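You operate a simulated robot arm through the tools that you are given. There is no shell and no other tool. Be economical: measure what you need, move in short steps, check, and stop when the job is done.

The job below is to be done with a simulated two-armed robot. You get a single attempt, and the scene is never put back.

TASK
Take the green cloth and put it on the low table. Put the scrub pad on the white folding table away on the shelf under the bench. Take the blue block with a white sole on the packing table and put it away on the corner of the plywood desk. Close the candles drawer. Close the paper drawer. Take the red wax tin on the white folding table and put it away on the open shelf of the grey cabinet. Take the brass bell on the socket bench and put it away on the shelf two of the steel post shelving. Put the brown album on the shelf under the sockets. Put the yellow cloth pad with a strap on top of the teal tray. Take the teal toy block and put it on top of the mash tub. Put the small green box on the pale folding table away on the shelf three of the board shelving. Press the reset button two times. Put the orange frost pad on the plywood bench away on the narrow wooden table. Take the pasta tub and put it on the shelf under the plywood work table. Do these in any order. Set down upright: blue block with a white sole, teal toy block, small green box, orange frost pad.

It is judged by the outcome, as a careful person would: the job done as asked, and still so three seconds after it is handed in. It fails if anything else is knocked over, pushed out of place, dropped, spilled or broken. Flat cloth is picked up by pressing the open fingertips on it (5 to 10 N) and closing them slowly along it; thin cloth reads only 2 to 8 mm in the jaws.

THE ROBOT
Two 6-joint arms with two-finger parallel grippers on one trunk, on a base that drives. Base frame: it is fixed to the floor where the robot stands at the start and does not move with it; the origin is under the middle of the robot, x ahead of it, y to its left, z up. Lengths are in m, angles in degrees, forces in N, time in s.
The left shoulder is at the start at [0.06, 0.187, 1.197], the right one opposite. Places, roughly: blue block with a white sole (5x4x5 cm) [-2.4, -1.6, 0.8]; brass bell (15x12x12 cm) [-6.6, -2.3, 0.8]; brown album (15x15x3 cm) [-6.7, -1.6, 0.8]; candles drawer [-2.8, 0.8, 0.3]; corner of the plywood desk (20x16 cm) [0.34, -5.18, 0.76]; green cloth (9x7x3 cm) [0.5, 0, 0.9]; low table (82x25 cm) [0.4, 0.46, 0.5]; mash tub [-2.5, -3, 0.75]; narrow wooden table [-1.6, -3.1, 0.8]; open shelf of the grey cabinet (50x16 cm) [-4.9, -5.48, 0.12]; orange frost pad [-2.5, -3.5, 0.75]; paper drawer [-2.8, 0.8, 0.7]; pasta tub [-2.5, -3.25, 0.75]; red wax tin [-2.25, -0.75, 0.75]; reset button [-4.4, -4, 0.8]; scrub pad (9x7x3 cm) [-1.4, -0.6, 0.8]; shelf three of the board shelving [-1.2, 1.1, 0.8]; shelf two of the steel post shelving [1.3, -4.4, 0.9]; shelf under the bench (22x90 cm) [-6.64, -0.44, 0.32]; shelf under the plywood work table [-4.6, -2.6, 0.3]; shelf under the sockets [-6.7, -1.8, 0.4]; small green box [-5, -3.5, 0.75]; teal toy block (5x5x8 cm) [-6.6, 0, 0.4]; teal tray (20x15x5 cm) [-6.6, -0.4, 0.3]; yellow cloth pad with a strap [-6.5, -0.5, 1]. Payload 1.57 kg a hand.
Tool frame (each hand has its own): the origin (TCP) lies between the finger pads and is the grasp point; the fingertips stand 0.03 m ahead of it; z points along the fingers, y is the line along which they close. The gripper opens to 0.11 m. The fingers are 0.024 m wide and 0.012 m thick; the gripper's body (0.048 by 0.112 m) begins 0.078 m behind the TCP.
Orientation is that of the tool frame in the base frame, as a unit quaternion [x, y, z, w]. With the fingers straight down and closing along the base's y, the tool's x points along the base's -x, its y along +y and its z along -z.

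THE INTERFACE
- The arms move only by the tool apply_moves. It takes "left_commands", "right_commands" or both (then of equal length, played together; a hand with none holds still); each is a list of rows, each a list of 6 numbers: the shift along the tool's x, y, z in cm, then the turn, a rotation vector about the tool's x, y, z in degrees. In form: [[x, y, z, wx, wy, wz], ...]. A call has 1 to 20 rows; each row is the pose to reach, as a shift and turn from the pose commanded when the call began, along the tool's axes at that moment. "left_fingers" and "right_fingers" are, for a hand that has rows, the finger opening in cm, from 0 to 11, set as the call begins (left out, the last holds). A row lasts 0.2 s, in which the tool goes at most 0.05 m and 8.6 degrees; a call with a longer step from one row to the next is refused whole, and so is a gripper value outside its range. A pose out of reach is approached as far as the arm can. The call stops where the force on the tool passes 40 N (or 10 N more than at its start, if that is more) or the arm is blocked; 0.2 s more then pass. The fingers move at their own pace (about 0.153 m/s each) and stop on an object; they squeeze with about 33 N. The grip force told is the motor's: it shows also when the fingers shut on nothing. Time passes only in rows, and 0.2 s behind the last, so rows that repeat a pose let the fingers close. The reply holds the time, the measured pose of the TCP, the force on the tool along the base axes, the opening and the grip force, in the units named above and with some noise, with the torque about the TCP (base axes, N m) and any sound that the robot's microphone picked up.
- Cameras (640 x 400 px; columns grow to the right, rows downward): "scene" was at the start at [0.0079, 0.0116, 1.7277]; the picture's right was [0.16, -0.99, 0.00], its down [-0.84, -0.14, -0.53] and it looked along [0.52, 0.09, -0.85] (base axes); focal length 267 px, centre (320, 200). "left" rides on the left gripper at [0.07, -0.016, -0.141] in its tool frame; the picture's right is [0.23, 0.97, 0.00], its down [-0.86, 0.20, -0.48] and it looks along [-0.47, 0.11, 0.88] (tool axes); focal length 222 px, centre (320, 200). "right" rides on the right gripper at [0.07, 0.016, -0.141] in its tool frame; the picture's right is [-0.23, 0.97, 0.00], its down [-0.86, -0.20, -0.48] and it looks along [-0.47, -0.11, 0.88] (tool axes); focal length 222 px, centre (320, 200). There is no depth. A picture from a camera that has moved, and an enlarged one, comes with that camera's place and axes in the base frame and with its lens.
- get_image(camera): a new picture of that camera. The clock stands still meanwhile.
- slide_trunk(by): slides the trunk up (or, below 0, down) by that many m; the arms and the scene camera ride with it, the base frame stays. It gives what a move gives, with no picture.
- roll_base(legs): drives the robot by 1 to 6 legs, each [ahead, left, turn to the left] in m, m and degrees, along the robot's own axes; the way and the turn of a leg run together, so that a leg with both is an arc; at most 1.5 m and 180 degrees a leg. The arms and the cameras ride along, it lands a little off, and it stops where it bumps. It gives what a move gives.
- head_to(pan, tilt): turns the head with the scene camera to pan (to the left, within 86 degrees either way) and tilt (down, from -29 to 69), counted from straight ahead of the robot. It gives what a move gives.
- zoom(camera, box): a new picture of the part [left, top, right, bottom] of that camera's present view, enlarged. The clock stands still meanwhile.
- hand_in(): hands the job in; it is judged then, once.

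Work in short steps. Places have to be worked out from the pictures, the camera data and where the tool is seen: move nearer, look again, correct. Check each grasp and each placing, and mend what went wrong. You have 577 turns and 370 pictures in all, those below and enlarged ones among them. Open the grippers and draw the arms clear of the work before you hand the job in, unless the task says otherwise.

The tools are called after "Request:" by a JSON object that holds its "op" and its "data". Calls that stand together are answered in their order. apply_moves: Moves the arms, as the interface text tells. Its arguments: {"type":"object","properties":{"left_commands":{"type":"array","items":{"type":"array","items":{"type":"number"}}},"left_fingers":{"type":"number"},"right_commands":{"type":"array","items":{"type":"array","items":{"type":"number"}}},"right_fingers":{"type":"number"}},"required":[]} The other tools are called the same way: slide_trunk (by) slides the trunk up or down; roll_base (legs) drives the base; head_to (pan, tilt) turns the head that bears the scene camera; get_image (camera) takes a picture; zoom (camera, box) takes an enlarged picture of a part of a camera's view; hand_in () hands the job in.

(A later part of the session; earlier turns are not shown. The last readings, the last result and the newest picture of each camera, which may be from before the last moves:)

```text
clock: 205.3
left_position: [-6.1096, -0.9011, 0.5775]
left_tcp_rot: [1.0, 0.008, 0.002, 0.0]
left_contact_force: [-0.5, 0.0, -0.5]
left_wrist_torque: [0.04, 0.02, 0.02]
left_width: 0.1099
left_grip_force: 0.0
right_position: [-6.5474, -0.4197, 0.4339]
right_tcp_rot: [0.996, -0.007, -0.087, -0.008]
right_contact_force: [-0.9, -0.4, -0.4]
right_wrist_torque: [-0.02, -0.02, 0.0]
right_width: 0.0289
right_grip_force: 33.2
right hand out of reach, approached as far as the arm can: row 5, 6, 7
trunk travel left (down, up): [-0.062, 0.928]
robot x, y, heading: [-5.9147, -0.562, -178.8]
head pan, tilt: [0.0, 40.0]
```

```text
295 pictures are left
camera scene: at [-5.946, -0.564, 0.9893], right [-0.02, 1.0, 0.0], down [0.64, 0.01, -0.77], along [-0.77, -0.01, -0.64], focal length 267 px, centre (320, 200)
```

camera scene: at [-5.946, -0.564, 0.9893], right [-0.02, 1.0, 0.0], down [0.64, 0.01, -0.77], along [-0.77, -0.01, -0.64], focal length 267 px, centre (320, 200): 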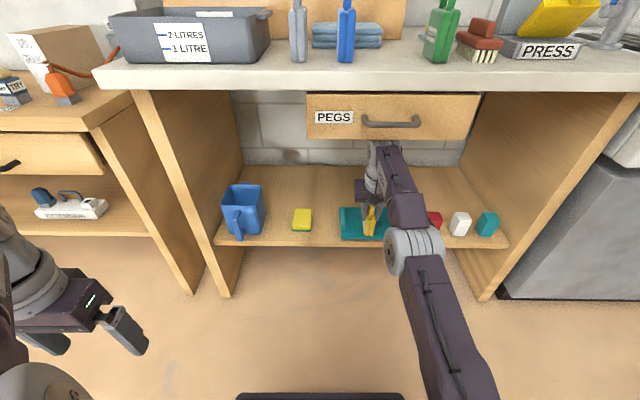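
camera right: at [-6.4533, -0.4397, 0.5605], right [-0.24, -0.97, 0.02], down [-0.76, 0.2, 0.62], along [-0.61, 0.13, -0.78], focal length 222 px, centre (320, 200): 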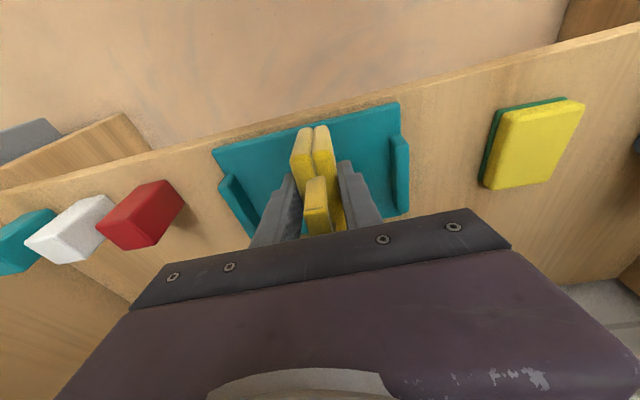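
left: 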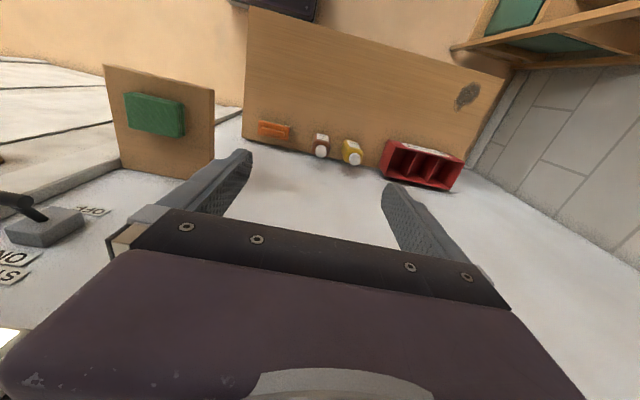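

The arm is at its limit; I roll 7 cm forward and then lower onto the tray.

Request:
{"op": "roll_base", "data": {"legs": [[0.075, 0, 0]]}}

Request:
{"op": "apply_moves", "data": {"right_commands": [[0.2, 0, 0.6, 0, 0, 0], [0.3, 0, 1.2, 0, 0, 0], [0.4, 0, 1.8, 0, 0, 0], [0.5, 0, 2.4, 0, 0, 0], [0.6, 0, 3, 0, 0, 0], [0.7, 0, 3.6, 0, 0, 0]]}}

Request:
{"op": "get_image", "data": {"camera": "right"}}

Request:
{"op": "get_image", "data": {"camera": "scene"}}

```text
clock: 206.3
left_position: [-6.1848, -0.9005, 0.5769]
left_tcp_rot: [1.0, 0.007, 0.002, -0.001]
left_contact_force: [-0.4, 0.3, 0.2]
left_wrist_torque: [-0.04, -0.02, -0.02]
left_width: 0.1101
left_grip_force: 0.0
right_position: [-6.6213, -0.4197, 0.4322]
right_tcp_rot: [0.996, -0.007, -0.088, -0.008]
right_contact_force: [0.0, 0.3, -0.3]
right_wrist_torque: [0.02, -0.01, 0.02]
right_width: 0.029
right_grip_force: 33.1
trunk travel left (down, up): [-0.062, 0.928]
robot x, y, heading: [-5.9986, -0.5663, -179.3]
head pan, tilt: [0.0, 40.0]
```

```text
clock: 207.7
left_position: [-6.1829, -0.9006, 0.5777]
left_tcp_rot: [1.0, 0.007, 0.0, -0.001]
left_contact_force: [-0.2, 0.4, -0.4]
left_wrist_torque: [-0.07, 0.03, 0.0]
left_width: 0.1103
left_grip_force: 0.0
right_position: [-6.6254, -0.4212, 0.4093]
right_tcp_rot: [0.996, -0.008, -0.092, -0.009]
right_contact_force: [10.5, 0.1, 19.5]
right_wrist_torque: [-0.25, -0.57, 0.08]
right_width: 0.0288
right_grip_force: 32.9
right hand out of reach, approached as far as the arm can: row 5, 6
trunk travel left (down, up): [-0.062, 0.928]
robot x, y, heading: [-5.9964, -0.5675, -178.8]
head pan, tilt: [0.0, 40.0]
stopped in row 6 (right hand): the force on the tool passed its limit (the readings are from after the stop); the commanded pose is now the measured one
```

```text
294 pictures are left
camera right: at [-6.5313, -0.4407, 0.5351], right [-0.24, -0.97, 0.03], down [-0.75, 0.2, 0.63], along [-0.62, 0.13, -0.78], focal length 222 px, centre (320, 200)
```

right: 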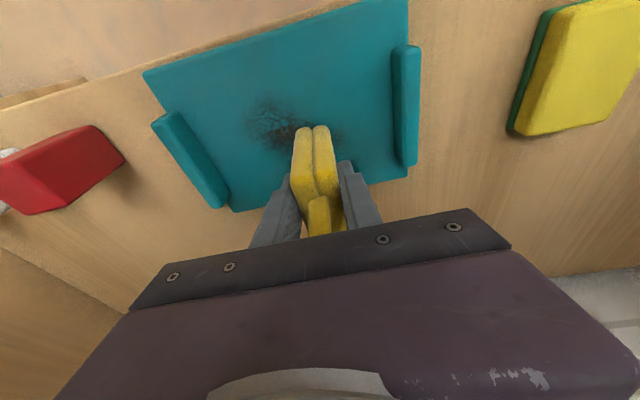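

```text
293 pictures are left
camera scene: at [-6.0188, -0.5656, 0.9891], right [-0.01, 1.0, 0.0], down [0.64, 0.01, -0.77], along [-0.77, -0.01, -0.64], focal length 267 px, centre (320, 200)
```

scene: 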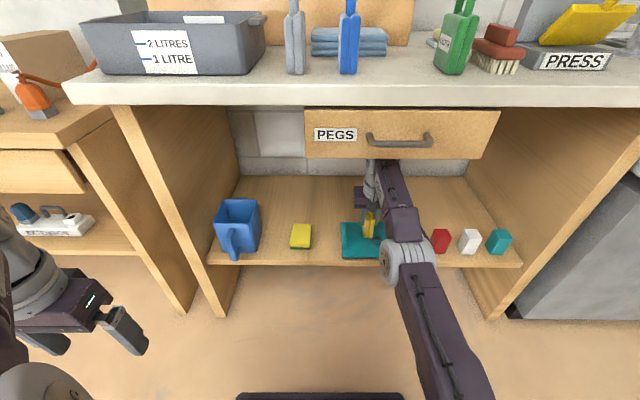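

The pad rests within the tray (tray x -6.545…-6.69). I release it and rise.

Request:
{"op": "apply_moves", "data": {"right_commands": [[0, 0, 0, 0, 0, 0], [0, 0, 0, 0, 0, 0], [0, 0, 0, 0, 0, 0]], "right_fingers": 5.5}}

Request:
{"op": "get_image", "data": {"camera": "right"}}

```text
clock: 208.5
left_position: [-6.1843, -0.9006, 0.5765]
left_tcp_rot: [1.0, 0.008, 0.001, -0.001]
left_contact_force: [-0.3, -0.1, -0.4]
left_wrist_torque: [-0.01, -0.03, -0.03]
left_width: 0.11
left_grip_force: 0.0
right_position: [-6.6266, -0.4208, 0.4069]
right_tcp_rot: [0.996, -0.008, -0.089, -0.009]
right_contact_force: [-0.4, 0.4, -0.3]
right_wrist_torque: [0.0, 0.03, 0.03]
right_width: 0.0549
right_grip_force: 0.0
trunk travel left (down, up): [-0.062, 0.928]
robot x, y, heading: [-5.9939, -0.5648, -179.4]
head pan, tilt: [0.0, 40.0]
```

```text
292 pictures are left
camera right: at [-6.5332, -0.4404, 0.5318], right [-0.24, -0.97, 0.02], down [-0.75, 0.2, 0.63], along [-0.61, 0.13, -0.78], focal length 222 px, centre (320, 200)
```

right: 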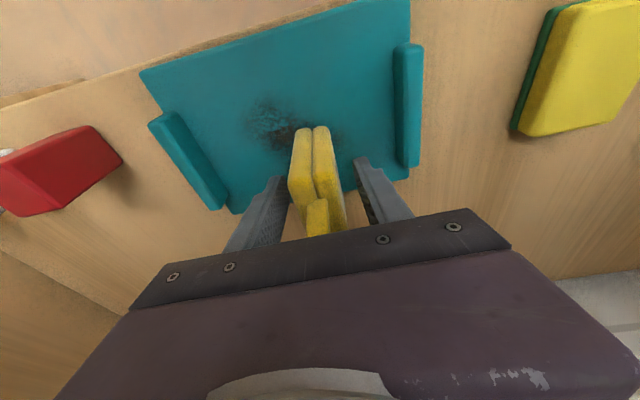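

It stands on the tray. I open a little more, raise 4 cm, and slide straight back.

Request:
{"op": "apply_moves", "data": {"right_commands": [[0, 0, -1.5, 0, 0, 0], [0, 0, -4, 0, 0, 0], [2.5, 0, -4.5, 0, 0, 0], [5.5, 0, -5, 0, 0, 0], [9, 0, -5.6, 0, 0, 0], [12.5, 0, -6.2, 0, 0, 0], [16, 0, -6.8, 0, 0, 0], [20, 0, -7.5, 0, 0, 0]], "right_fingers": 8}}

Request:
{"op": "get_image", "data": {"camera": "scene"}}

```text
clock: 210.3
left_position: [-6.1851, -0.9002, 0.5768]
left_tcp_rot: [1.0, 0.008, 0.001, -0.002]
left_contact_force: [0.0, 0.1, -0.7]
left_wrist_torque: [0.0, 0.0, 0.0]
left_width: 0.1099
left_grip_force: 0.0
right_position: [-6.6103, -0.4267, 0.4616]
right_tcp_rot: [0.996, -0.007, -0.087, -0.008]
right_contact_force: [0.2, -0.5, 0.4]
right_wrist_torque: [0.0, -0.02, 0.02]
right_width: 0.0799
right_grip_force: 0.1
right hand out of reach, approached as far as the arm can: row 3, 4, 5, 6, 7, 8
trunk travel left (down, up): [-0.062, 0.928]
robot x, y, heading: [-5.9999, -0.5686, -179.4]
head pan, tilt: [0.0, 40.0]
```

```text
291 pictures are left
camera scene: at [-6.022, -0.5649, 0.9893], right [-0.01, 1.0, 0.0], down [0.64, 0.01, -0.77], along [-0.77, -0.01, -0.64], focal length 267 px, centre (320, 200)
```

scene: 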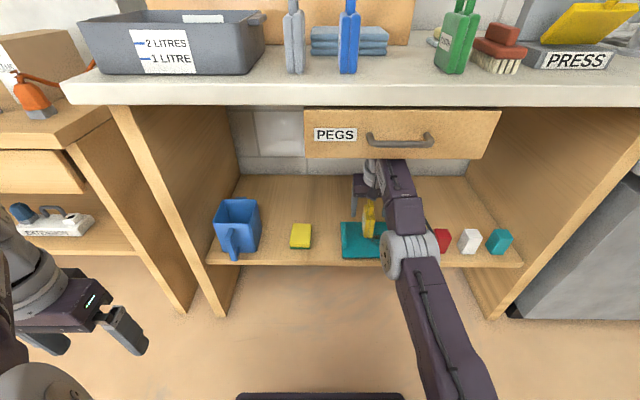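

The arm can't fold that way from here, so I roll the base straight back instead; the fingers straddle the pad with 2.5 cm each side.

Request:
{"op": "roll_base", "data": {"legs": [[-0.3, 0, 0]]}}

Request:
{"op": "get_image", "data": {"camera": "right"}}

Request:
{"op": "get_image", "data": {"camera": "scene"}}

```text
clock: 212.3
left_position: [-5.8879, -0.8976, 0.5759]
left_tcp_rot: [1.0, 0.008, 0.003, -0.002]
left_contact_force: [-0.1, -0.4, -0.1]
left_wrist_torque: [0.0, -0.02, -0.01]
left_width: 0.1101
left_grip_force: 0.1
right_position: [-6.3123, -0.4226, 0.4597]
right_tcp_rot: [0.996, -0.008, -0.086, -0.008]
right_contact_force: [0.2, 0.3, -0.6]
right_wrist_torque: [0.04, -0.01, 0.0]
right_width: 0.0803
right_grip_force: 0.1
trunk travel left (down, up): [-0.062, 0.928]
robot x, y, heading: [-5.6972, -0.5601, -179.2]
head pan, tilt: [0.0, 40.0]
```

```text
290 pictures are left
camera right: at [-6.2192, -0.4431, 0.586], right [-0.24, -0.97, 0.02], down [-0.76, 0.2, 0.62], along [-0.61, 0.13, -0.78], focal length 222 px, centre (320, 200)
```

right: 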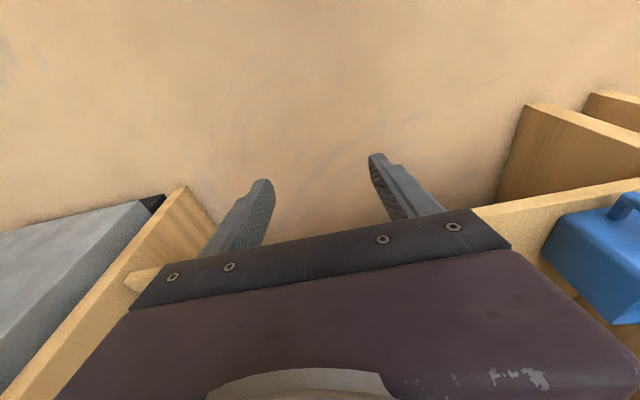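

```text
289 pictures are left
camera scene: at [-5.7253, -0.5607, 0.9891], right [-0.01, 1.0, 0.0], down [0.65, 0.01, -0.76], along [-0.76, -0.01, -0.65], focal length 267 px, centre (320, 200)
```

scene: 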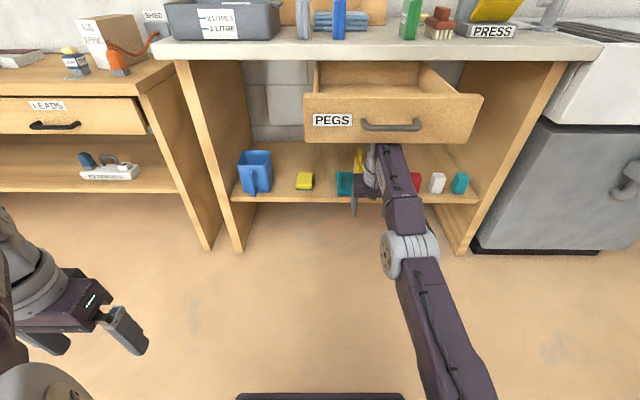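

The wrist hooked the PEGS drawer and pulled it open; I must mend that. First lower the trunk 5 cm to free the arm, then roll back.

Request:
{"op": "slide_trunk", "data": {"by": -0.055}}

Request:
{"op": "roll_base", "data": {"legs": [[-0.25, 0, 0]]}}

Request:
{"op": "get_image", "data": {"camera": "scene"}}

```text
clock: 213.3
left_position: [-5.8865, -0.8967, 0.5226]
left_tcp_rot: [1.0, 0.007, 0.001, -0.001]
left_contact_force: [0.2, -0.5, -0.8]
left_wrist_torque: [-0.03, 0.0, 0.02]
left_width: 0.1103
left_grip_force: 0.1
right_position: [-6.3113, -0.4228, 0.4051]
right_tcp_rot: [0.996, -0.008, -0.087, -0.009]
right_contact_force: [0.1, 0.0, 0.3]
right_wrist_torque: [-0.01, 0.02, 0.0]
right_width: 0.0801
right_grip_force: 0.1
trunk travel left (down, up): [-0.007, 0.983]
robot x, y, heading: [-5.6964, -0.5627, -179.4]
head pan, tilt: [0.0, 40.0]
```

```text
clock: 215.1
left_position: [-5.6362, -0.894, 0.5224]
left_tcp_rot: [1.0, 0.011, 0.002, -0.002]
left_contact_force: [0.7, -0.3, -0.7]
left_wrist_torque: [-0.03, -0.03, -0.02]
left_width: 0.11
left_grip_force: 0.0
right_position: [-6.0639, -0.4215, 0.4053]
right_tcp_rot: [0.996, -0.005, -0.086, -0.009]
right_contact_force: [-0.5, 0.2, 0.2]
right_wrist_torque: [-0.04, 0.01, 0.01]
right_width: 0.08
right_grip_force: 0.1
trunk travel left (down, up): [-0.007, 0.983]
robot x, y, heading: [-5.4509, -0.5551, -178.8]
head pan, tilt: [0.0, 40.0]
```

```text
288 pictures are left
camera scene: at [-5.4745, -0.5566, 0.9343], right [-0.02, 1.0, 0.0], down [0.64, 0.01, -0.77], along [-0.77, -0.02, -0.64], focal length 267 px, centre (320, 200)
```

scene: 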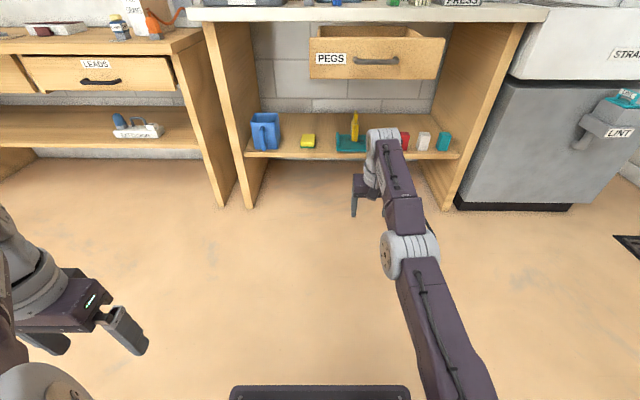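

The drawer is out by ~20 cm, the pad still stands. I raise the trunk and point the right hand forward with closed fingers at the handle height.

Request:
{"op": "slide_trunk", "data": {"by": 0.36}}

Request:
{"op": "apply_moves", "data": {"right_commands": [[1.5, 0, 0, 0, -8, 0], [3, 0, 0, 0, -16, 0], [4.5, 0, 0, 0, -24, 0], [6, 0, 0, 0, -32, 0], [7.5, 0, 0, 0, -40, 0], [9, 0, 0, 0, -48, 0], [10.5, 0, 0, 0, -56, 0], [12, 0, 0, 0, -64, 0], [13, 0, 0, 0, -72, 0], [14, 0, 0, 0, -80, 0], [14, 0, 0, 0, -80, 0]], "right_fingers": 0}}

Request:
{"op": "get_image", "data": {"camera": "scene"}}

Request:
{"op": "get_image", "data": {"camera": "right"}}

```text
clock: 218.6
left_position: [-5.6347, -0.8931, 0.8821]
left_tcp_rot: [1.0, 0.01, 0.003, -0.002]
left_contact_force: [0.1, 0.1, -0.2]
left_wrist_torque: [0.02, -0.02, 0.0]
left_width: 0.1097
left_grip_force: 0.1
right_position: [-6.0641, -0.4221, 0.7674]
right_tcp_rot: [0.996, -0.005, -0.087, -0.008]
right_contact_force: [0.1, 0.8, -0.7]
right_wrist_torque: [-0.04, 0.01, -0.01]
right_width: 0.0798
right_grip_force: 0.0
trunk travel left (down, up): [-0.367, 0.623]
robot x, y, heading: [-5.4505, -0.5586, -178.7]
head pan, tilt: [0.0, 40.0]
```

```text
clock: 221.0
left_position: [-5.6344, -0.893, 0.8812]
left_tcp_rot: [1.0, 0.011, 0.002, -0.001]
left_contact_force: [0.8, -0.1, 0.3]
left_wrist_torque: [-0.02, -0.01, -0.01]
left_width: 0.1101
left_grip_force: 0.1
right_position: [-6.2107, -0.6411, 0.7348]
right_tcp_rot: [0.745, -0.001, -0.667, -0.013]
right_contact_force: [-0.6, 0.4, 0.0]
right_wrist_torque: [-0.02, -0.05, 0.02]
right_width: 0.0001
right_grip_force: 21.6
right hand out of reach, approached as far as the arm can: row 1, 2, 3, 4, 5, 6, 7, 8, 9, 10, 11
trunk travel left (down, up): [-0.367, 0.623]
robot x, y, heading: [-5.4483, -0.5561, -178.6]
head pan, tilt: [0.0, 40.0]
```

```text
287 pictures are left
camera scene: at [-5.4751, -0.5562, 1.2943], right [-0.02, 1.0, 0.0], down [0.64, 0.01, -0.77], along [-0.77, -0.02, -0.64], focal length 267 px, centre (320, 200)
```

scene: 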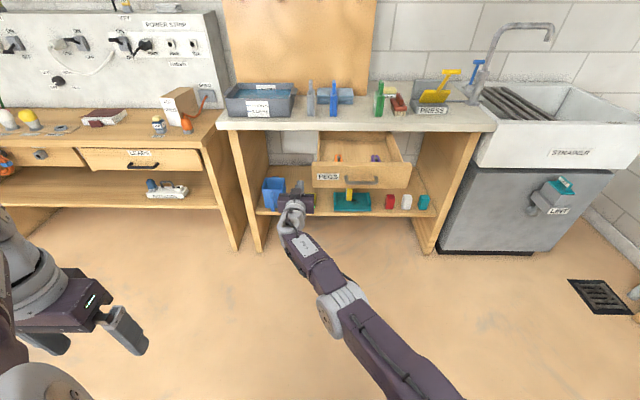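

```text
286 pictures are left
camera right: at [-6.0618, -0.6599, 0.6805], right [-0.04, -0.98, 0.21], down [0.38, 0.18, 0.91], along [-0.92, 0.12, 0.37], focal length 222 px, centre (320, 200)
```

right: 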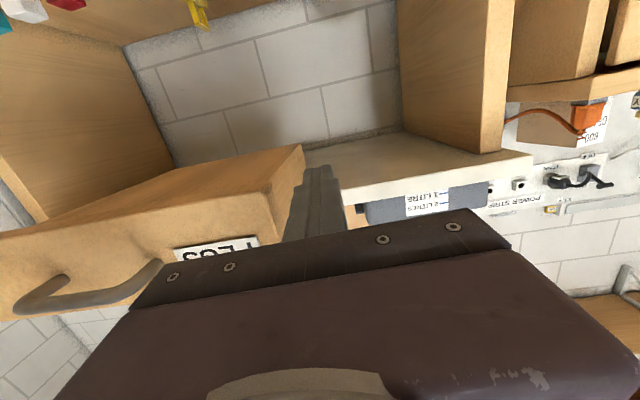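

The arm drifted to an awkward straight configuration. I test whether holding the commanded pose lets it converge.

Request:
{"op": "apply_moves", "data": {"right_commands": [[0, 0, 0, 0, 0, 0], [0, 0, 0, 0, 0, 0], [0, 0, -2, 0, 0, 0], [0, 0, -4, 0, 0, 0]]}}

```text
clock: 222.0
left_position: [-5.6345, -0.8933, 0.883]
left_tcp_rot: [1.0, 0.01, 0.001, 0.0]
left_contact_force: [1.2, 0.2, -1.0]
left_wrist_torque: [0.01, 0.03, 0.02]
left_width: 0.1099
left_grip_force: 0.1
right_position: [-6.1978, -0.6435, 0.7357]
right_tcp_rot: [0.746, -0.015, -0.665, -0.033]
right_contact_force: [0.6, -0.1, 0.8]
right_wrist_torque: [-0.02, -0.09, 0.01]
right_width: 0.0001
right_grip_force: 21.2
right hand out of reach, approached as far as the arm can: row 3, 4
trunk travel left (down, up): [-0.367, 0.623]
robot x, y, heading: [-5.4465, -0.5557, -179.2]
head pan, tilt: [0.0, 40.0]
```

The elbow is at its straight singularity. I move sideways (right) and down in small steps to get it to bend.

Request:
{"op": "apply_moves", "data": {"right_commands": [[1, -3, 0, 0, 0, 0], [2, -6, 0, 0, 0, 0], [3, -9, -1, 0, 0, 0], [4, -12, -2, 0, 0, 0], [5, -15, -4, 0, 0, 0], [6, -18, -6, 0, 0, 0]]}}

Request:
{"op": "get_image", "data": {"camera": "scene"}}

```text
clock: 223.4
left_position: [-5.6366, -0.8938, 0.8817]
left_tcp_rot: [1.0, 0.011, 0.002, -0.001]
left_contact_force: [-0.2, -1.3, 0.2]
left_wrist_torque: [0.01, 0.02, 0.03]
left_width: 0.1101
left_grip_force: 0.0
right_position: [-6.1107, -0.4688, 0.6902]
right_tcp_rot: [0.745, 0.0, -0.667, -0.02]
right_contact_force: [-0.8, -0.5, -0.6]
right_wrist_torque: [0.05, -0.02, 0.01]
right_width: 0.0
right_grip_force: 21.5
right hand out of reach, approached as far as the arm can: row 6
trunk travel left (down, up): [-0.367, 0.623]
robot x, y, heading: [-5.4481, -0.5595, -178.9]
head pan, tilt: [0.0, 40.0]
```

```text
285 pictures are left
camera scene: at [-5.4745, -0.5567, 1.2943], right [-0.02, 1.0, 0.0], down [0.64, 0.01, -0.77], along [-0.77, -0.02, -0.64], focal length 267 px, centre (320, 200)
```

scene: 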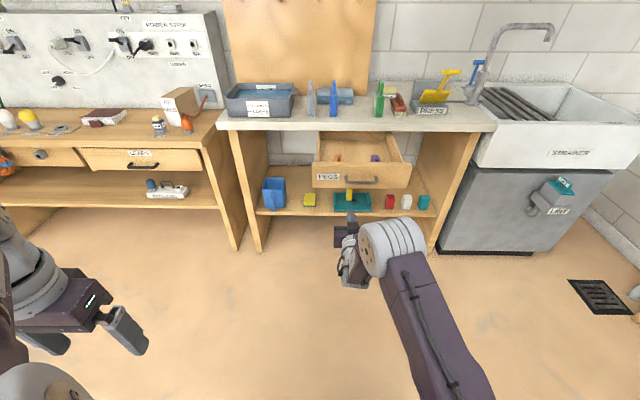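

The arm is bent again. I raise the trunk 8 cm so the fingertips are level with the handle and check.

Request:
{"op": "slide_trunk", "data": {"by": 0.085}}

Request:
{"op": "get_image", "data": {"camera": "right"}}

```text
clock: 224.6
left_position: [-5.6355, -0.8926, 0.968]
left_tcp_rot: [1.0, 0.01, 0.002, -0.001]
left_contact_force: [-0.3, 0.2, -0.5]
left_wrist_torque: [-0.03, 0.03, -0.01]
left_width: 0.1101
left_grip_force: 0.0
right_position: [-6.1113, -0.4695, 0.7757]
right_tcp_rot: [0.746, -0.001, -0.666, -0.021]
right_contact_force: [-0.2, 0.2, -0.2]
right_wrist_torque: [0.0, -0.02, -0.01]
right_width: 0.0001
right_grip_force: 21.3
trunk travel left (down, up): [-0.452, 0.538]
robot x, y, heading: [-5.4519, -0.557, -178.7]
head pan, tilt: [0.0, 40.0]
```

```text
284 pictures are left
camera right: at [-5.9627, -0.4878, 0.7221], right [-0.05, -0.98, 0.2], down [0.38, 0.16, 0.91], along [-0.92, 0.12, 0.37], focal length 222 px, centre (320, 200)
```

right: 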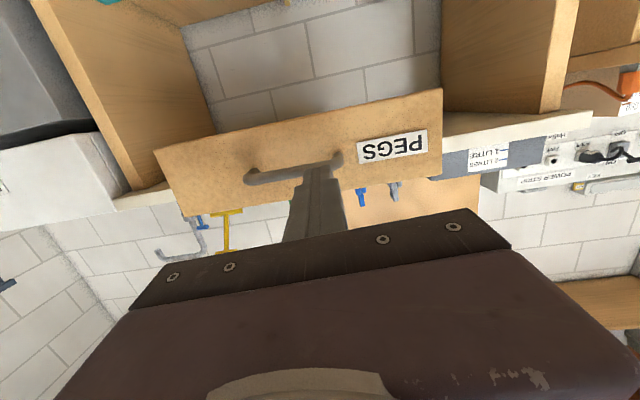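

The fingertips face the handle; I shift 2.5 cm right and push by rolling forward slowly in short legs.

Request:
{"op": "apply_moves", "data": {"right_commands": [[0, -1.5, 0, 0, 0, 0], [0, -2.5, 0, 0, 0, 0]]}}

Request:
{"op": "roll_base", "data": {"legs": [[0.2, 0, 0]]}}

Request:
{"op": "get_image", "data": {"camera": "scene"}}

```text
clock: 225.2
left_position: [-5.6351, -0.8937, 0.9665]
left_tcp_rot: [1.0, 0.01, 0.002, -0.001]
left_contact_force: [-0.4, 0.1, 0.0]
left_wrist_torque: [0.02, 0.0, 0.02]
left_width: 0.1098
left_grip_force: 0.0
right_position: [-6.1179, -0.4455, 0.781]
right_tcp_rot: [0.747, 0.006, -0.664, -0.026]
right_contact_force: [-0.2, -0.5, -1.1]
right_wrist_torque: [-0.01, 0.0, -0.02]
right_width: 0.0
right_grip_force: 21.1
right hand out of reach, approached as far as the arm can: row 2
trunk travel left (down, up): [-0.452, 0.538]
robot x, y, heading: [-5.4492, -0.5604, -179.0]
head pan, tilt: [0.0, 40.0]
```

```text
clock: 226.8
left_position: [-5.833, -0.8974, 0.9681]
left_tcp_rot: [1.0, 0.012, 0.002, -0.001]
left_contact_force: [-0.5, -0.1, 0.2]
left_wrist_torque: [-0.02, -0.04, 0.02]
left_width: 0.11
left_grip_force: 0.2
right_position: [-6.3147, -0.4519, 0.7795]
right_tcp_rot: [0.747, 0.005, -0.664, -0.026]
right_contact_force: [-1.0, 0.2, -0.3]
right_wrist_torque: [0.02, 0.03, 0.03]
right_width: 0.0
right_grip_force: 21.4
trunk travel left (down, up): [-0.452, 0.538]
robot x, y, heading: [-5.6489, -0.5578, -178.7]
head pan, tilt: [0.0, 40.0]
```

```text
283 pictures are left
camera scene: at [-5.6731, -0.5609, 1.3793], right [-0.02, 1.0, 0.0], down [0.64, 0.01, -0.77], along [-0.77, -0.02, -0.64], focal length 267 px, centre (320, 200)
```

scene: 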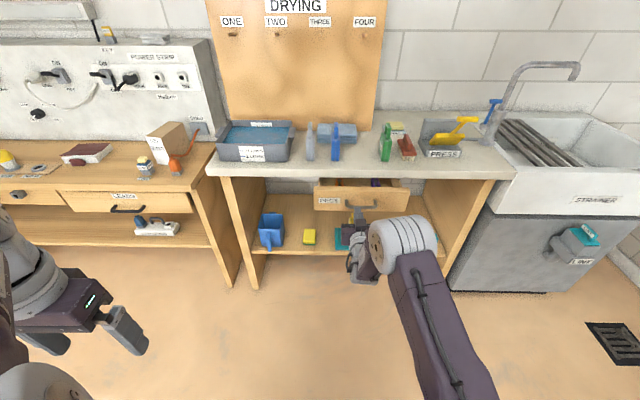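

The drawer is going in. I push 12 cm more, until it stops.

Request:
{"op": "roll_base", "data": {"legs": [[0.1, 0, 0]]}}

Request:
{"op": "zoom", "data": {"camera": "scene", "box": [200, 140, 520, 340]}}

```text
clock: 227.9
left_position: [-5.9082, -0.8988, 0.9666]
left_tcp_rot: [1.0, 0.01, 0.0, -0.002]
left_contact_force: [0.0, 0.6, 0.4]
left_wrist_torque: [0.0, 0.04, 0.03]
left_width: 0.1101
left_grip_force: 0.0
right_position: [-6.3862, -0.453, 0.7798]
right_tcp_rot: [0.747, 0.006, -0.664, -0.025]
right_contact_force: [9.5, 0.0, 2.7]
right_wrist_torque: [0.0, 0.03, 0.09]
right_width: 0.0001
right_grip_force: 21.7
trunk travel left (down, up): [-0.452, 0.538]
robot x, y, heading: [-5.7237, -0.56, -178.7]
head pan, tilt: [0.0, 40.0]
stopped in leg 1: the force on the tool passed its limit (the readings are from after the stop); the commanded pose is now the measured one
```

```text
2.00 times, centred on (360, 240) of scene
camera zoom: at [-5.7457, -0.5624, 1.3794], right [-0.02, 1.0, 0.0], down [0.64, 0.01, -0.77], along [-0.77, -0.02, -0.64], focal length 535 px, centre (240, 120)
```

zoom: 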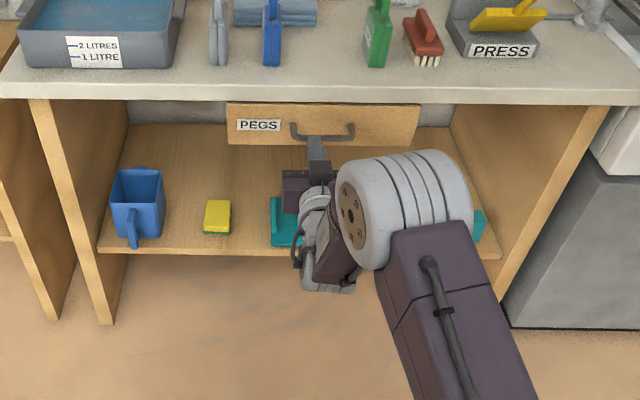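

The PEGS drawer is shut again. I roll back, check the yellow pad, and return the right hand to pointing down.

Request:
{"op": "roll_base", "data": {"legs": [[-0.12, 0, 0]]}}

Request:
{"op": "apply_moves", "data": {"right_commands": [[0, -2, -3, 0, 8, 0], [0, -4, -6, 0, 16, 0], [0, -6, -9, 0, 24, 0], [0, -8, -12, 0, 32, 0], [0, -9, -15, 0, 40, 0], [0, -9, -18, 0, 48, 0], [0, -9, -20, 0, 56, 0], [0, -9, -20, 0, 64, 0], [0, -9, -20, 0, 72, 0], [0, -9, -20, 0, 80, 0], [0, -9, -20, 0, 83, 0]], "right_fingers": 8}}

Request:
{"op": "get_image", "data": {"camera": "scene"}}

```text
clock: 229.1
left_position: [-5.7887, -0.896, 0.9672]
left_tcp_rot: [1.0, 0.01, 0.001, -0.002]
left_contact_force: [-0.3, 0.1, 1.0]
left_wrist_torque: [0.01, 0.06, 0.02]
left_width: 0.11
left_grip_force: 0.0
right_position: [-6.2661, -0.4501, 0.7795]
right_tcp_rot: [0.747, 0.004, -0.664, -0.027]
right_contact_force: [0.3, -0.3, 0.2]
right_wrist_torque: [-0.02, -0.02, 0.05]
right_width: 0.0
right_grip_force: 21.3
trunk travel left (down, up): [-0.452, 0.538]
robot x, y, heading: [-5.604, -0.559, -178.8]
head pan, tilt: [0.0, 40.0]
```

```text
clock: 231.5
left_position: [-5.7895, -0.8979, 0.9668]
left_tcp_rot: [1.0, 0.01, 0.002, -0.001]
left_contact_force: [0.5, -0.3, 0.8]
left_wrist_torque: [-0.04, -0.03, 0.02]
left_width: 0.11
left_grip_force: 0.2
right_position: [-6.0653, -0.3675, 0.8066]
right_tcp_rot: [1.0, -0.014, -0.001, -0.022]
right_contact_force: [0.5, 0.0, 0.0]
right_wrist_torque: [0.01, -0.01, 0.04]
right_width: 0.0801
right_grip_force: 0.0
right hand out of reach, approached as far as the arm can: row 2, 3, 4, 6, 7, 8
trunk travel left (down, up): [-0.452, 0.538]
robot x, y, heading: [-5.6055, -0.5566, -178.7]
head pan, tilt: [0.0, 40.0]
```

```text
281 pictures are left
camera scene: at [-5.6281, -0.5595, 1.3793], right [-0.02, 1.0, 0.0], down [0.64, 0.01, -0.77], along [-0.77, -0.02, -0.64], focal length 267 px, centre (320, 200)
```

scene: 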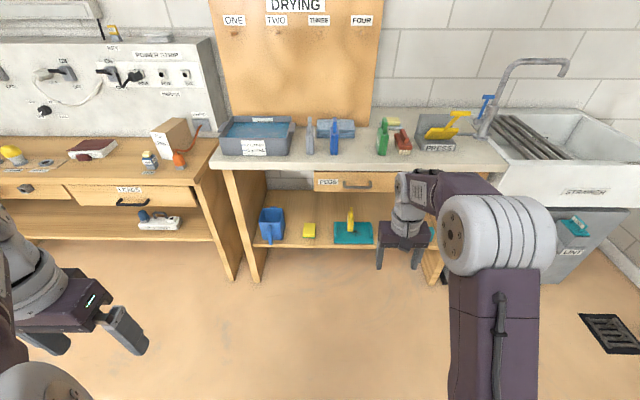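

All fine: yellow pad on the tray, drawer closed. Next the album: raise the trunk and strafe left along the socket bench.

Request:
{"op": "slide_trunk", "data": {"by": 0.25}}

Request:
{"op": "roll_base", "data": {"legs": [[0, 1.1, 0]]}}

Request:
{"op": "get_image", "data": {"camera": "scene"}}

Request:
{"op": "zoom", "data": {"camera": "scene", "box": [160, 140, 480, 340]}}

```text
clock: 234.1
left_position: [-5.7899, -0.8969, 1.217]
left_tcp_rot: [1.0, 0.01, 0.001, -0.002]
left_contact_force: [-0.7, -0.4, -0.3]
left_wrist_torque: [0.01, 0.02, -0.01]
left_width: 0.1099
left_grip_force: 0.1
right_position: [-6.0649, -0.367, 1.0574]
right_tcp_rot: [1.0, -0.014, -0.002, -0.023]
right_contact_force: [-0.3, 0.1, -0.4]
right_wrist_torque: [0.01, 0.0, 0.03]
right_width: 0.0799
right_grip_force: 0.0
trunk travel left (down, up): [-0.702, 0.288]
robot x, y, heading: [-5.6064, -0.5607, -178.9]
head pan, tilt: [0.0, 40.0]
```

```text
clock: 239.8
left_position: [-5.7909, -1.9948, 1.2167]
left_tcp_rot: [1.0, -0.004, 0.002, -0.001]
left_contact_force: [-1.4, -0.3, -0.7]
left_wrist_torque: [-0.01, -0.02, 0.01]
left_width: 0.11
left_grip_force: 0.1
right_position: [-6.0528, -1.4562, 1.057]
right_tcp_rot: [0.999, -0.027, -0.001, -0.022]
right_contact_force: [1.5, 0.1, -0.5]
right_wrist_torque: [-0.01, -0.04, 0.01]
right_width: 0.0803
right_grip_force: 0.2
trunk travel left (down, up): [-0.702, 0.288]
robot x, y, heading: [-5.5956, -1.6612, 179.6]
head pan, tilt: [0.0, 40.0]
```

```text
280 pictures are left
camera scene: at [-5.6208, -1.6618, 1.6293], right [0.01, 1.0, 0.0], down [0.64, 0.0, -0.77], along [-0.77, 0.01, -0.64], focal length 267 px, centre (320, 200)
```

scene: 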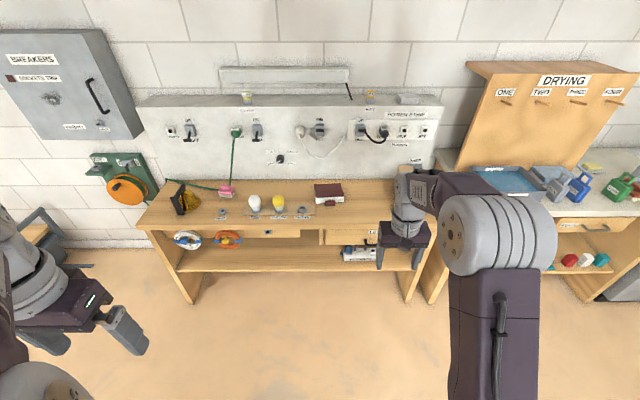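

```text
2.00 times, centred on (320, 240) of scene
camera zoom: at [-5.6208, -1.6618, 1.6293], right [0.01, 1.0, 0.0], down [0.64, 0.0, -0.77], along [-0.77, 0.01, -0.64], focal length 535 px, centre (320, 120)
```

zoom: 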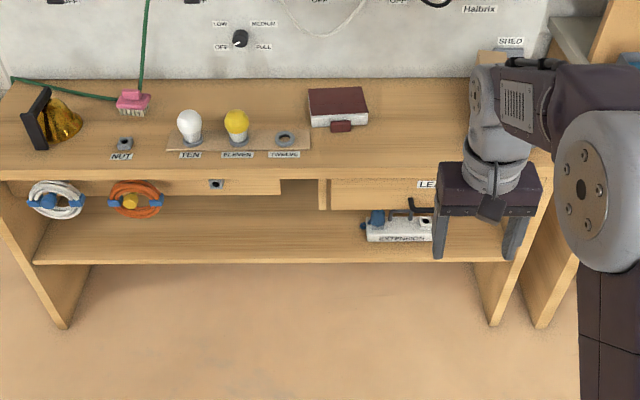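

The album has a tab at its front edge. I zoom closer on it and on the bell.

Request:
{"op": "zoom", "data": {"camera": "scene", "box": [290, 165, 370, 215]}}

Request:
{"op": "zoom", "data": {"camera": "scene", "box": [150, 165, 250, 227]}}

```text
8.00 times, centred on (330, 190) of scene
camera zoom: at [-5.6208, -1.6618, 1.6293], right [0.01, 1.0, 0.0], down [0.64, 0.0, -0.77], along [-0.77, 0.01, -0.64], focal length 2139 px, centre (240, 280)
```

zoom: 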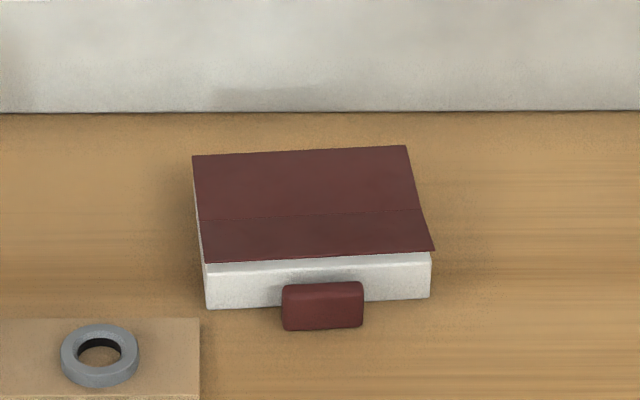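

```text
6.40 times, centred on (200, 196) of scene
camera zoom: at [-5.6208, -1.6618, 1.6293], right [0.01, 1.0, 0.0], down [0.64, 0.0, -0.77], along [-0.77, 0.01, -0.64], focal length 1712 px, centre (1088, 226)
```

zoom: 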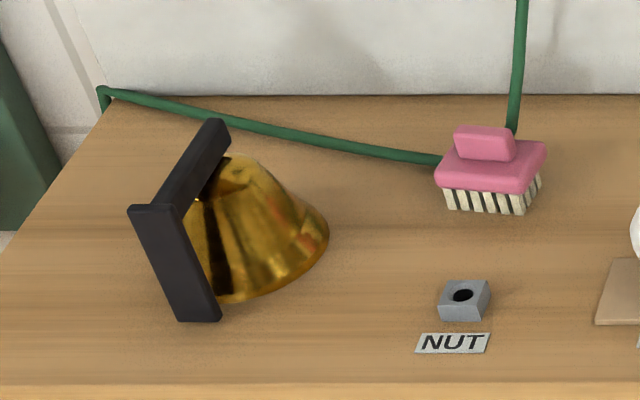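

Album: pages x -6.72…-6.61, a 4.8 cm wide tab in front reaching x ≈ -6.585, at y ≈ -1.60; shelf below: front x ≈ -6.495, z 0.4. I plan a 45°-tilted grip on the tab. First straighten the hand, shift left and lower the trunk.

Request:
{"op": "apply_moves", "data": {"right_commands": [[0, 0, 0, -2.5, 0, -3], [0, 0, 0, -2.5, 0, -3]], "right_fingers": 8}}

Request:
{"op": "roll_base", "data": {"legs": [[0, 0.12, 0]]}}

Request:
{"op": "slide_trunk", "data": {"by": -0.12}}

Request:
{"op": "apply_moves", "data": {"right_commands": [[0, 0, 0, 0, -8, 0], [0, 0, 0, 0, -16, 0], [0, 0, 0, 0, -24, 0], [0, 0, 0, 0, -32, 0], [0, 0, 0, 0, -40, 0], [0, 0, 0, 0, -45, 0]]}}

Request:
{"op": "roll_base", "data": {"legs": [[0.3, 0, 0]]}}

Request:
{"op": "get_image", "data": {"camera": "right"}}

Request:
{"op": "get_image", "data": {"camera": "scene"}}

```text
clock: 240.3
left_position: [-5.7907, -1.9955, 1.2175]
left_tcp_rot: [1.0, -0.004, 0.002, -0.001]
left_contact_force: [-0.2, 0.2, 0.1]
left_wrist_torque: [0.01, -0.02, -0.02]
left_width: 0.1099
left_grip_force: 0.0
right_position: [-6.0534, -1.4566, 1.057]
right_tcp_rot: [1.0, -0.001, -0.001, -0.001]
right_contact_force: [0.2, -0.2, -0.7]
right_wrist_torque: [-0.01, -0.01, 0.01]
right_width: 0.0801
right_grip_force: 0.1
trunk travel left (down, up): [-0.702, 0.288]
robot x, y, heading: [-5.5955, -1.6623, 179.5]
head pan, tilt: [0.0, 40.0]
```

```text
clock: 241.6
left_position: [-5.7921, -2.1143, 1.2179]
left_tcp_rot: [1.0, -0.003, 0.003, 0.0]
left_contact_force: [-0.1, 0.5, -0.2]
left_wrist_torque: [0.01, 0.01, 0.0]
left_width: 0.1098
left_grip_force: 0.1
right_position: [-6.0547, -1.5774, 1.057]
right_tcp_rot: [1.0, 0.0, -0.001, -0.001]
right_contact_force: [-0.1, 1.1, -0.4]
right_wrist_torque: [0.01, -0.01, -0.03]
right_width: 0.0802
right_grip_force: 0.0
trunk travel left (down, up): [-0.702, 0.288]
robot x, y, heading: [-5.5948, -1.7835, 179.7]
head pan, tilt: [0.0, 40.0]
```

```text
clock: 243.1
left_position: [-5.7906, -2.1147, 1.0962]
left_tcp_rot: [1.0, -0.002, 0.002, -0.001]
left_contact_force: [0.2, 0.1, 0.5]
left_wrist_torque: [-0.03, 0.01, -0.02]
left_width: 0.1099
left_grip_force: 0.0
right_position: [-6.0538, -1.5787, 0.9373]
right_tcp_rot: [1.0, 0.0, 0.0, -0.001]
right_contact_force: [-0.3, -0.3, 0.2]
right_wrist_torque: [0.0, 0.02, 0.02]
right_width: 0.0799
right_grip_force: 0.0
trunk travel left (down, up): [-0.582, 0.408]
robot x, y, heading: [-5.5955, -1.7844, 179.7]
head pan, tilt: [0.0, 40.0]
```

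```text
clock: 244.5
left_position: [-5.7907, -2.1142, 1.0971]
left_tcp_rot: [1.0, -0.002, 0.002, -0.002]
left_contact_force: [-0.8, -0.3, 0.5]
left_wrist_torque: [-0.01, -0.01, 0.03]
left_width: 0.1102
left_grip_force: 0.1
right_position: [-6.0539, -1.5778, 0.9365]
right_tcp_rot: [0.923, 0.001, -0.384, 0.0]
right_contact_force: [-0.2, -0.2, 0.4]
right_wrist_torque: [0.01, -0.01, -0.01]
right_width: 0.08
right_grip_force: 0.1
trunk travel left (down, up): [-0.582, 0.408]
robot x, y, heading: [-5.5974, -1.782, 179.8]
head pan, tilt: [0.0, 40.0]
```

```text
clock: 246.6
left_position: [-6.0973, -2.1132, 1.0963]
left_tcp_rot: [1.0, -0.001, 0.002, -0.001]
left_contact_force: [-0.7, 0.4, 0.0]
left_wrist_torque: [-0.02, 0.02, -0.01]
left_width: 0.1098
left_grip_force: 0.0
right_position: [-6.3615, -1.5778, 0.9368]
right_tcp_rot: [0.923, 0.001, -0.384, 0.0]
right_contact_force: [0.0, 0.4, 0.0]
right_wrist_torque: [0.03, -0.01, -0.01]
right_width: 0.08
right_grip_force: 0.0
trunk travel left (down, up): [-0.582, 0.408]
robot x, y, heading: [-5.9025, -1.7819, 179.6]
head pan, tilt: [0.0, 40.0]
```

```text
276 pictures are left
camera right: at [-6.2113, -1.5933, 0.9868], right [-0.16, -0.97, 0.16], down [-0.26, 0.2, 0.94], along [-0.95, 0.11, -0.29], focal length 222 px, centre (320, 200)
```

right: 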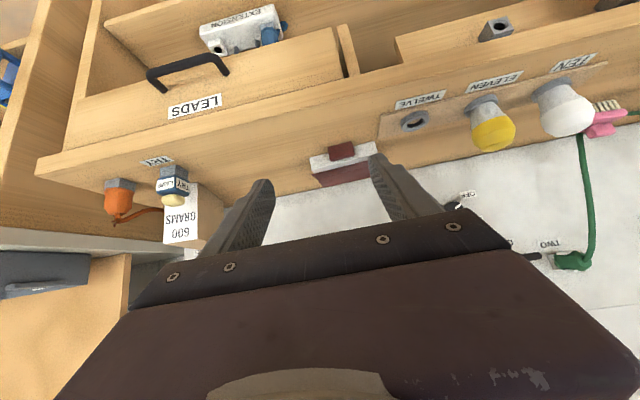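

```text
275 pictures are left
camera scene: at [-5.928, -1.781, 1.5093], right [0.0, 1.0, 0.0], down [0.64, 0.0, -0.77], along [-0.77, 0.0, -0.64], focal length 267 px, centre (320, 200)
```

scene: 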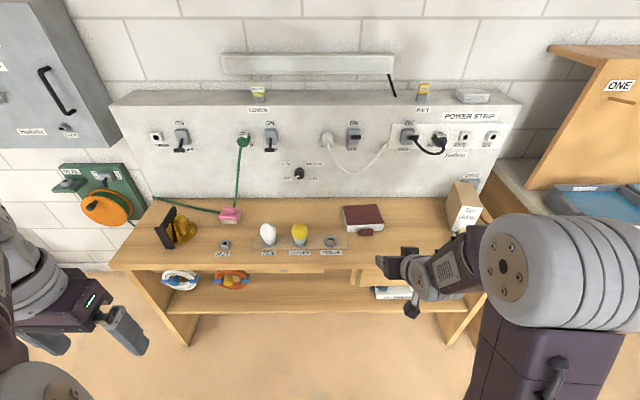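

The tab is at y ≈ -1.607. I move the hand to just in front of and above it, then look again.

Request:
{"op": "apply_moves", "data": {"right_commands": [[-1.5, 0.8, 4, 0, 0, 0], [-3, 1.6, 8, 0, 0, 0], [-5, 2.4, 12, 0, 0, 0], [-6.8, 3, 15, 0, 0, 0], [-6.8, 3, 16.5, 0, 0, 0]]}}

Request:
{"op": "get_image", "data": {"camera": "right"}}

Request:
{"op": "zoom", "data": {"camera": "scene", "box": [280, 170, 480, 300]}}

```text
clock: 247.8
left_position: [-6.0974, -2.1144, 1.0965]
left_tcp_rot: [1.0, -0.003, 0.001, -0.002]
left_contact_force: [-0.7, -0.8, 0.4]
left_wrist_torque: [0.01, -0.01, 0.02]
left_width: 0.11
left_grip_force: 0.1
right_position: [-6.5249, -1.6049, 0.8705]
right_tcp_rot: [0.923, 0.0, -0.384, -0.001]
right_contact_force: [0.3, 0.8, -0.8]
right_wrist_torque: [0.0, -0.01, 0.03]
right_width: 0.0802
right_grip_force: 0.0
trunk travel left (down, up): [-0.582, 0.408]
robot x, y, heading: [-5.9067, -1.7799, 179.7]
head pan, tilt: [0.0, 40.0]
```

```text
274 pictures are left
camera right: at [-6.3759, -1.622, 0.9189], right [-0.16, -0.97, 0.16], down [-0.26, 0.2, 0.94], along [-0.95, 0.11, -0.29], focal length 222 px, centre (320, 200)
```

right: 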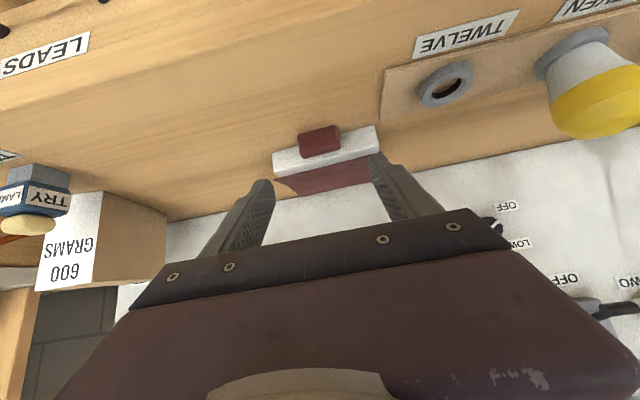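

```text
3.08 times, centred on (380, 235) of scene
camera zoom: at [-5.9279, -1.7808, 1.5093], right [0.0, 1.0, 0.0], down [0.64, 0.0, -0.77], along [-0.77, 0.0, -0.64], focal length 823 px, centre (135, 92)
```

zoom: 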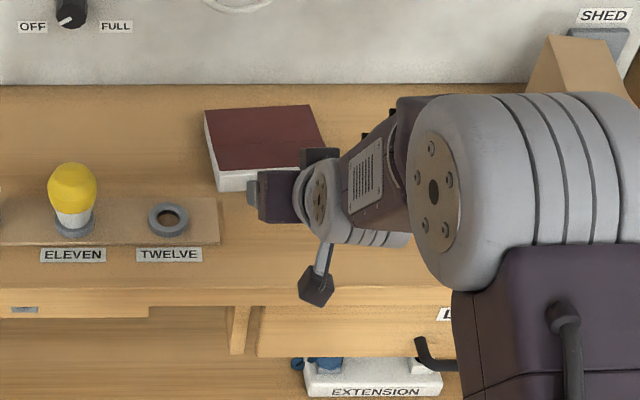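

Tab at about (-6.575, -1.608, 0.80), well aligned. I advance along the approach until the tips are beside it, then close.

Request:
{"op": "apply_moves", "data": {"right_commands": [[0.3, 0.2, 2, 0, 0, 0], [0.6, 0.2, 4, 0, 0, 0], [0.9, 0.2, 5.2, 0, 0, 0], [1, 0.2, 6.2, 0, 0, 0]]}}

Request:
{"op": "get_image", "data": {"camera": "right"}}

```text
clock: 248.8
left_position: [-6.0971, -2.114, 1.0976]
left_tcp_rot: [1.0, -0.002, 0.002, -0.001]
left_contact_force: [-1.0, -0.1, 0.4]
left_wrist_torque: [0.01, -0.02, 0.0]
left_width: 0.11
left_grip_force: 0.0
right_position: [-6.5612, -1.6092, 0.817]
right_tcp_rot: [0.924, 0.0, -0.383, -0.002]
right_contact_force: [-0.2, -0.4, -0.1]
right_wrist_torque: [-0.02, 0.0, -0.01]
right_width: 0.0799
right_grip_force: 0.1
trunk travel left (down, up): [-0.582, 0.408]
robot x, y, heading: [-5.8989, -1.7776, 179.6]
head pan, tilt: [0.0, 40.0]
```

```text
272 pictures are left
camera right: at [-6.4129, -1.6245, 0.8667], right [-0.16, -0.97, 0.16], down [-0.26, 0.2, 0.94], along [-0.95, 0.11, -0.29], focal length 222 px, centre (320, 200)
```

right: 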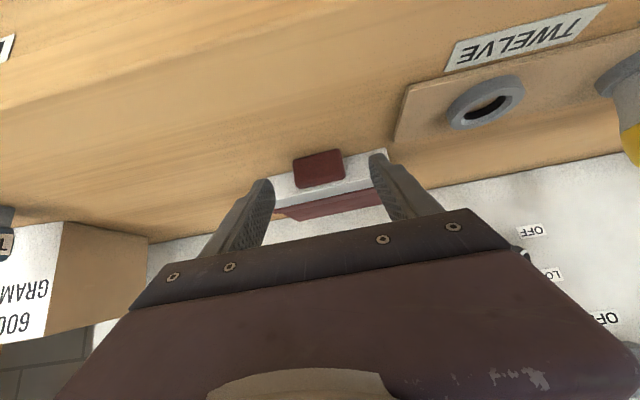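

Tips are beside the tab, no contact. I close.

Request:
{"op": "apply_moves", "data": {"right_commands": [[0, 0, 0, 0, 0, 0], [0, 0, 0, 0, 0, 0], [0, 0, 0, 0, 0, 0]], "right_fingers": 1}}

Request:
{"op": "get_image", "data": {"camera": "right"}}

```text
clock: 249.6
left_position: [-6.0981, -2.1143, 1.0971]
left_tcp_rot: [1.0, -0.002, 0.002, -0.002]
left_contact_force: [0.1, 0.7, -0.9]
left_wrist_torque: [0.01, -0.03, 0.02]
left_width: 0.1099
left_grip_force: 0.1
right_position: [-6.5619, -1.608, 0.818]
right_tcp_rot: [0.924, 0.001, -0.383, -0.001]
right_contact_force: [0.4, -0.4, 0.0]
right_wrist_torque: [-0.01, 0.0, -0.02]
right_width: 0.0101
right_grip_force: 0.1
trunk travel left (down, up): [-0.582, 0.408]
robot x, y, heading: [-5.9059, -1.7806, 179.7]
head pan, tilt: [0.0, 40.0]
```

```text
271 pictures are left
camera right: at [-6.4125, -1.6246, 0.867], right [-0.16, -0.97, 0.16], down [-0.26, 0.2, 0.94], along [-0.95, 0.11, -0.29], focal length 222 px, centre (320, 200)
```

right: 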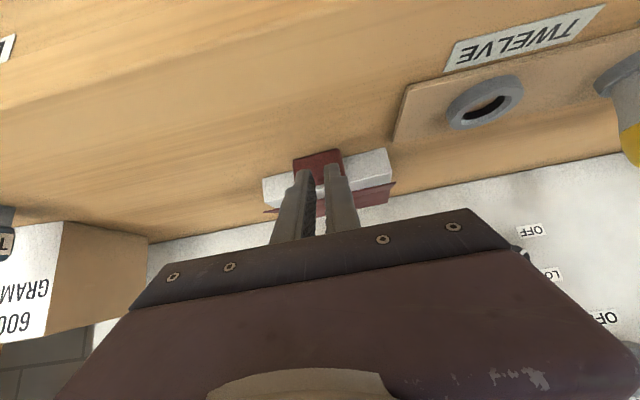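

The fingers closed short of the tab (it is farther/lower). I reopen and advance until touch.

Request:
{"op": "apply_moves", "data": {"right_commands": [[0, 0, 0, 0, 0, 0], [0, 0, 0, 0, 0, 0], [0.3, 0, 0.6, 0, 0, 0], [0.6, 0, 1.2, 0, 0, 0], [0.9, 0, 1.8, 0, 0, 0], [1.2, 0, 2.4, 0, 0, 0], [1.5, 0, 3, 0, 0, 0], [1.8, 0, 3.6, 0, 0, 0]], "right_fingers": 7.5}}

Request:
{"op": "get_image", "data": {"camera": "right"}}

```text
clock: 251.5
left_position: [-6.0918, -2.1142, 1.0979]
left_tcp_rot: [1.0, -0.003, -0.001, -0.002]
left_contact_force: [-0.1, -0.1, 0.1]
left_wrist_torque: [-0.02, 0.02, 0.02]
left_width: 0.1101
left_grip_force: 0.0
right_position: [-6.5752, -1.6095, 0.7897]
right_tcp_rot: [0.92, 0.0, -0.392, -0.001]
right_contact_force: [15.5, 0.1, 23.1]
right_wrist_torque: [-0.91, -0.18, 0.74]
right_width: 0.0748
right_grip_force: 0.0
trunk travel left (down, up): [-0.582, 0.408]
robot x, y, heading: [-5.9016, -1.7814, 179.6]
head pan, tilt: [0.0, 40.0]
stopped in row 8 (right hand): the force on the tool passed its limit (the readings are from after the stop); the commanded pose is now the measured one
```

```text
270 pictures are left
camera right: at [-6.4238, -1.6256, 0.8366], right [-0.16, -0.97, 0.16], down [-0.25, 0.2, 0.95], along [-0.96, 0.11, -0.27], focal length 222 px, centre (320, 200)
```

right: 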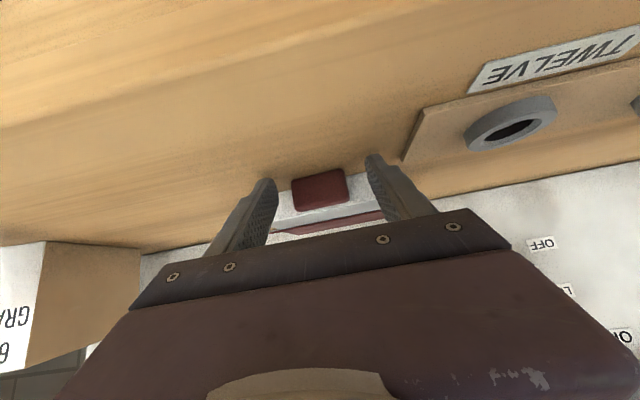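

Table contact (top ≈ 0.76); the tab is now between the fingers. I relieve 3 mm and close.

Request:
{"op": "apply_moves", "data": {"right_commands": [[-0.2, 0, -0.2, 0, 0, 0], [-0.2, 0, -0.2, 0, 0, 0], [-0.2, 0, -0.2, 0, 0, 0], [-0.2, 0, -0.2, 0, 0, 0]], "right_fingers": 1}}

Request:
{"op": "get_image", "data": {"camera": "right"}}

```text
clock: 252.5
left_position: [-6.0947, -2.1144, 1.0966]
left_tcp_rot: [1.0, -0.002, 0.001, -0.003]
left_contact_force: [0.5, -0.9, 0.4]
left_wrist_torque: [-0.04, 0.02, 0.01]
left_width: 0.1103
left_grip_force: 0.1
right_position: [-6.5756, -1.6098, 0.7908]
right_tcp_rot: [0.92, 0.0, -0.391, -0.002]
right_contact_force: [0.2, -8.3, 20.3]
right_wrist_torque: [-0.4, 0.28, -0.05]
right_width: 0.0176
right_grip_force: 4.7
trunk travel left (down, up): [-0.582, 0.408]
robot x, y, heading: [-5.9054, -1.7819, 179.8]
head pan, tilt: [0.0, 40.0]
```

```text
269 pictures are left
camera right: at [-6.4256, -1.6263, 0.8371], right [-0.16, -0.97, 0.16], down [-0.25, 0.2, 0.95], along [-0.96, 0.11, -0.27], focal length 222 px, centre (320, 200)
```

right: 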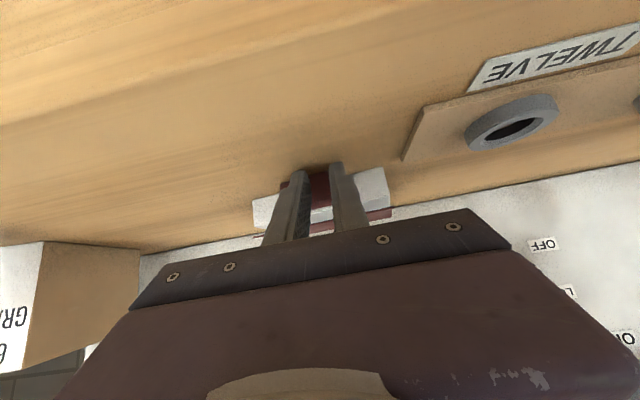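

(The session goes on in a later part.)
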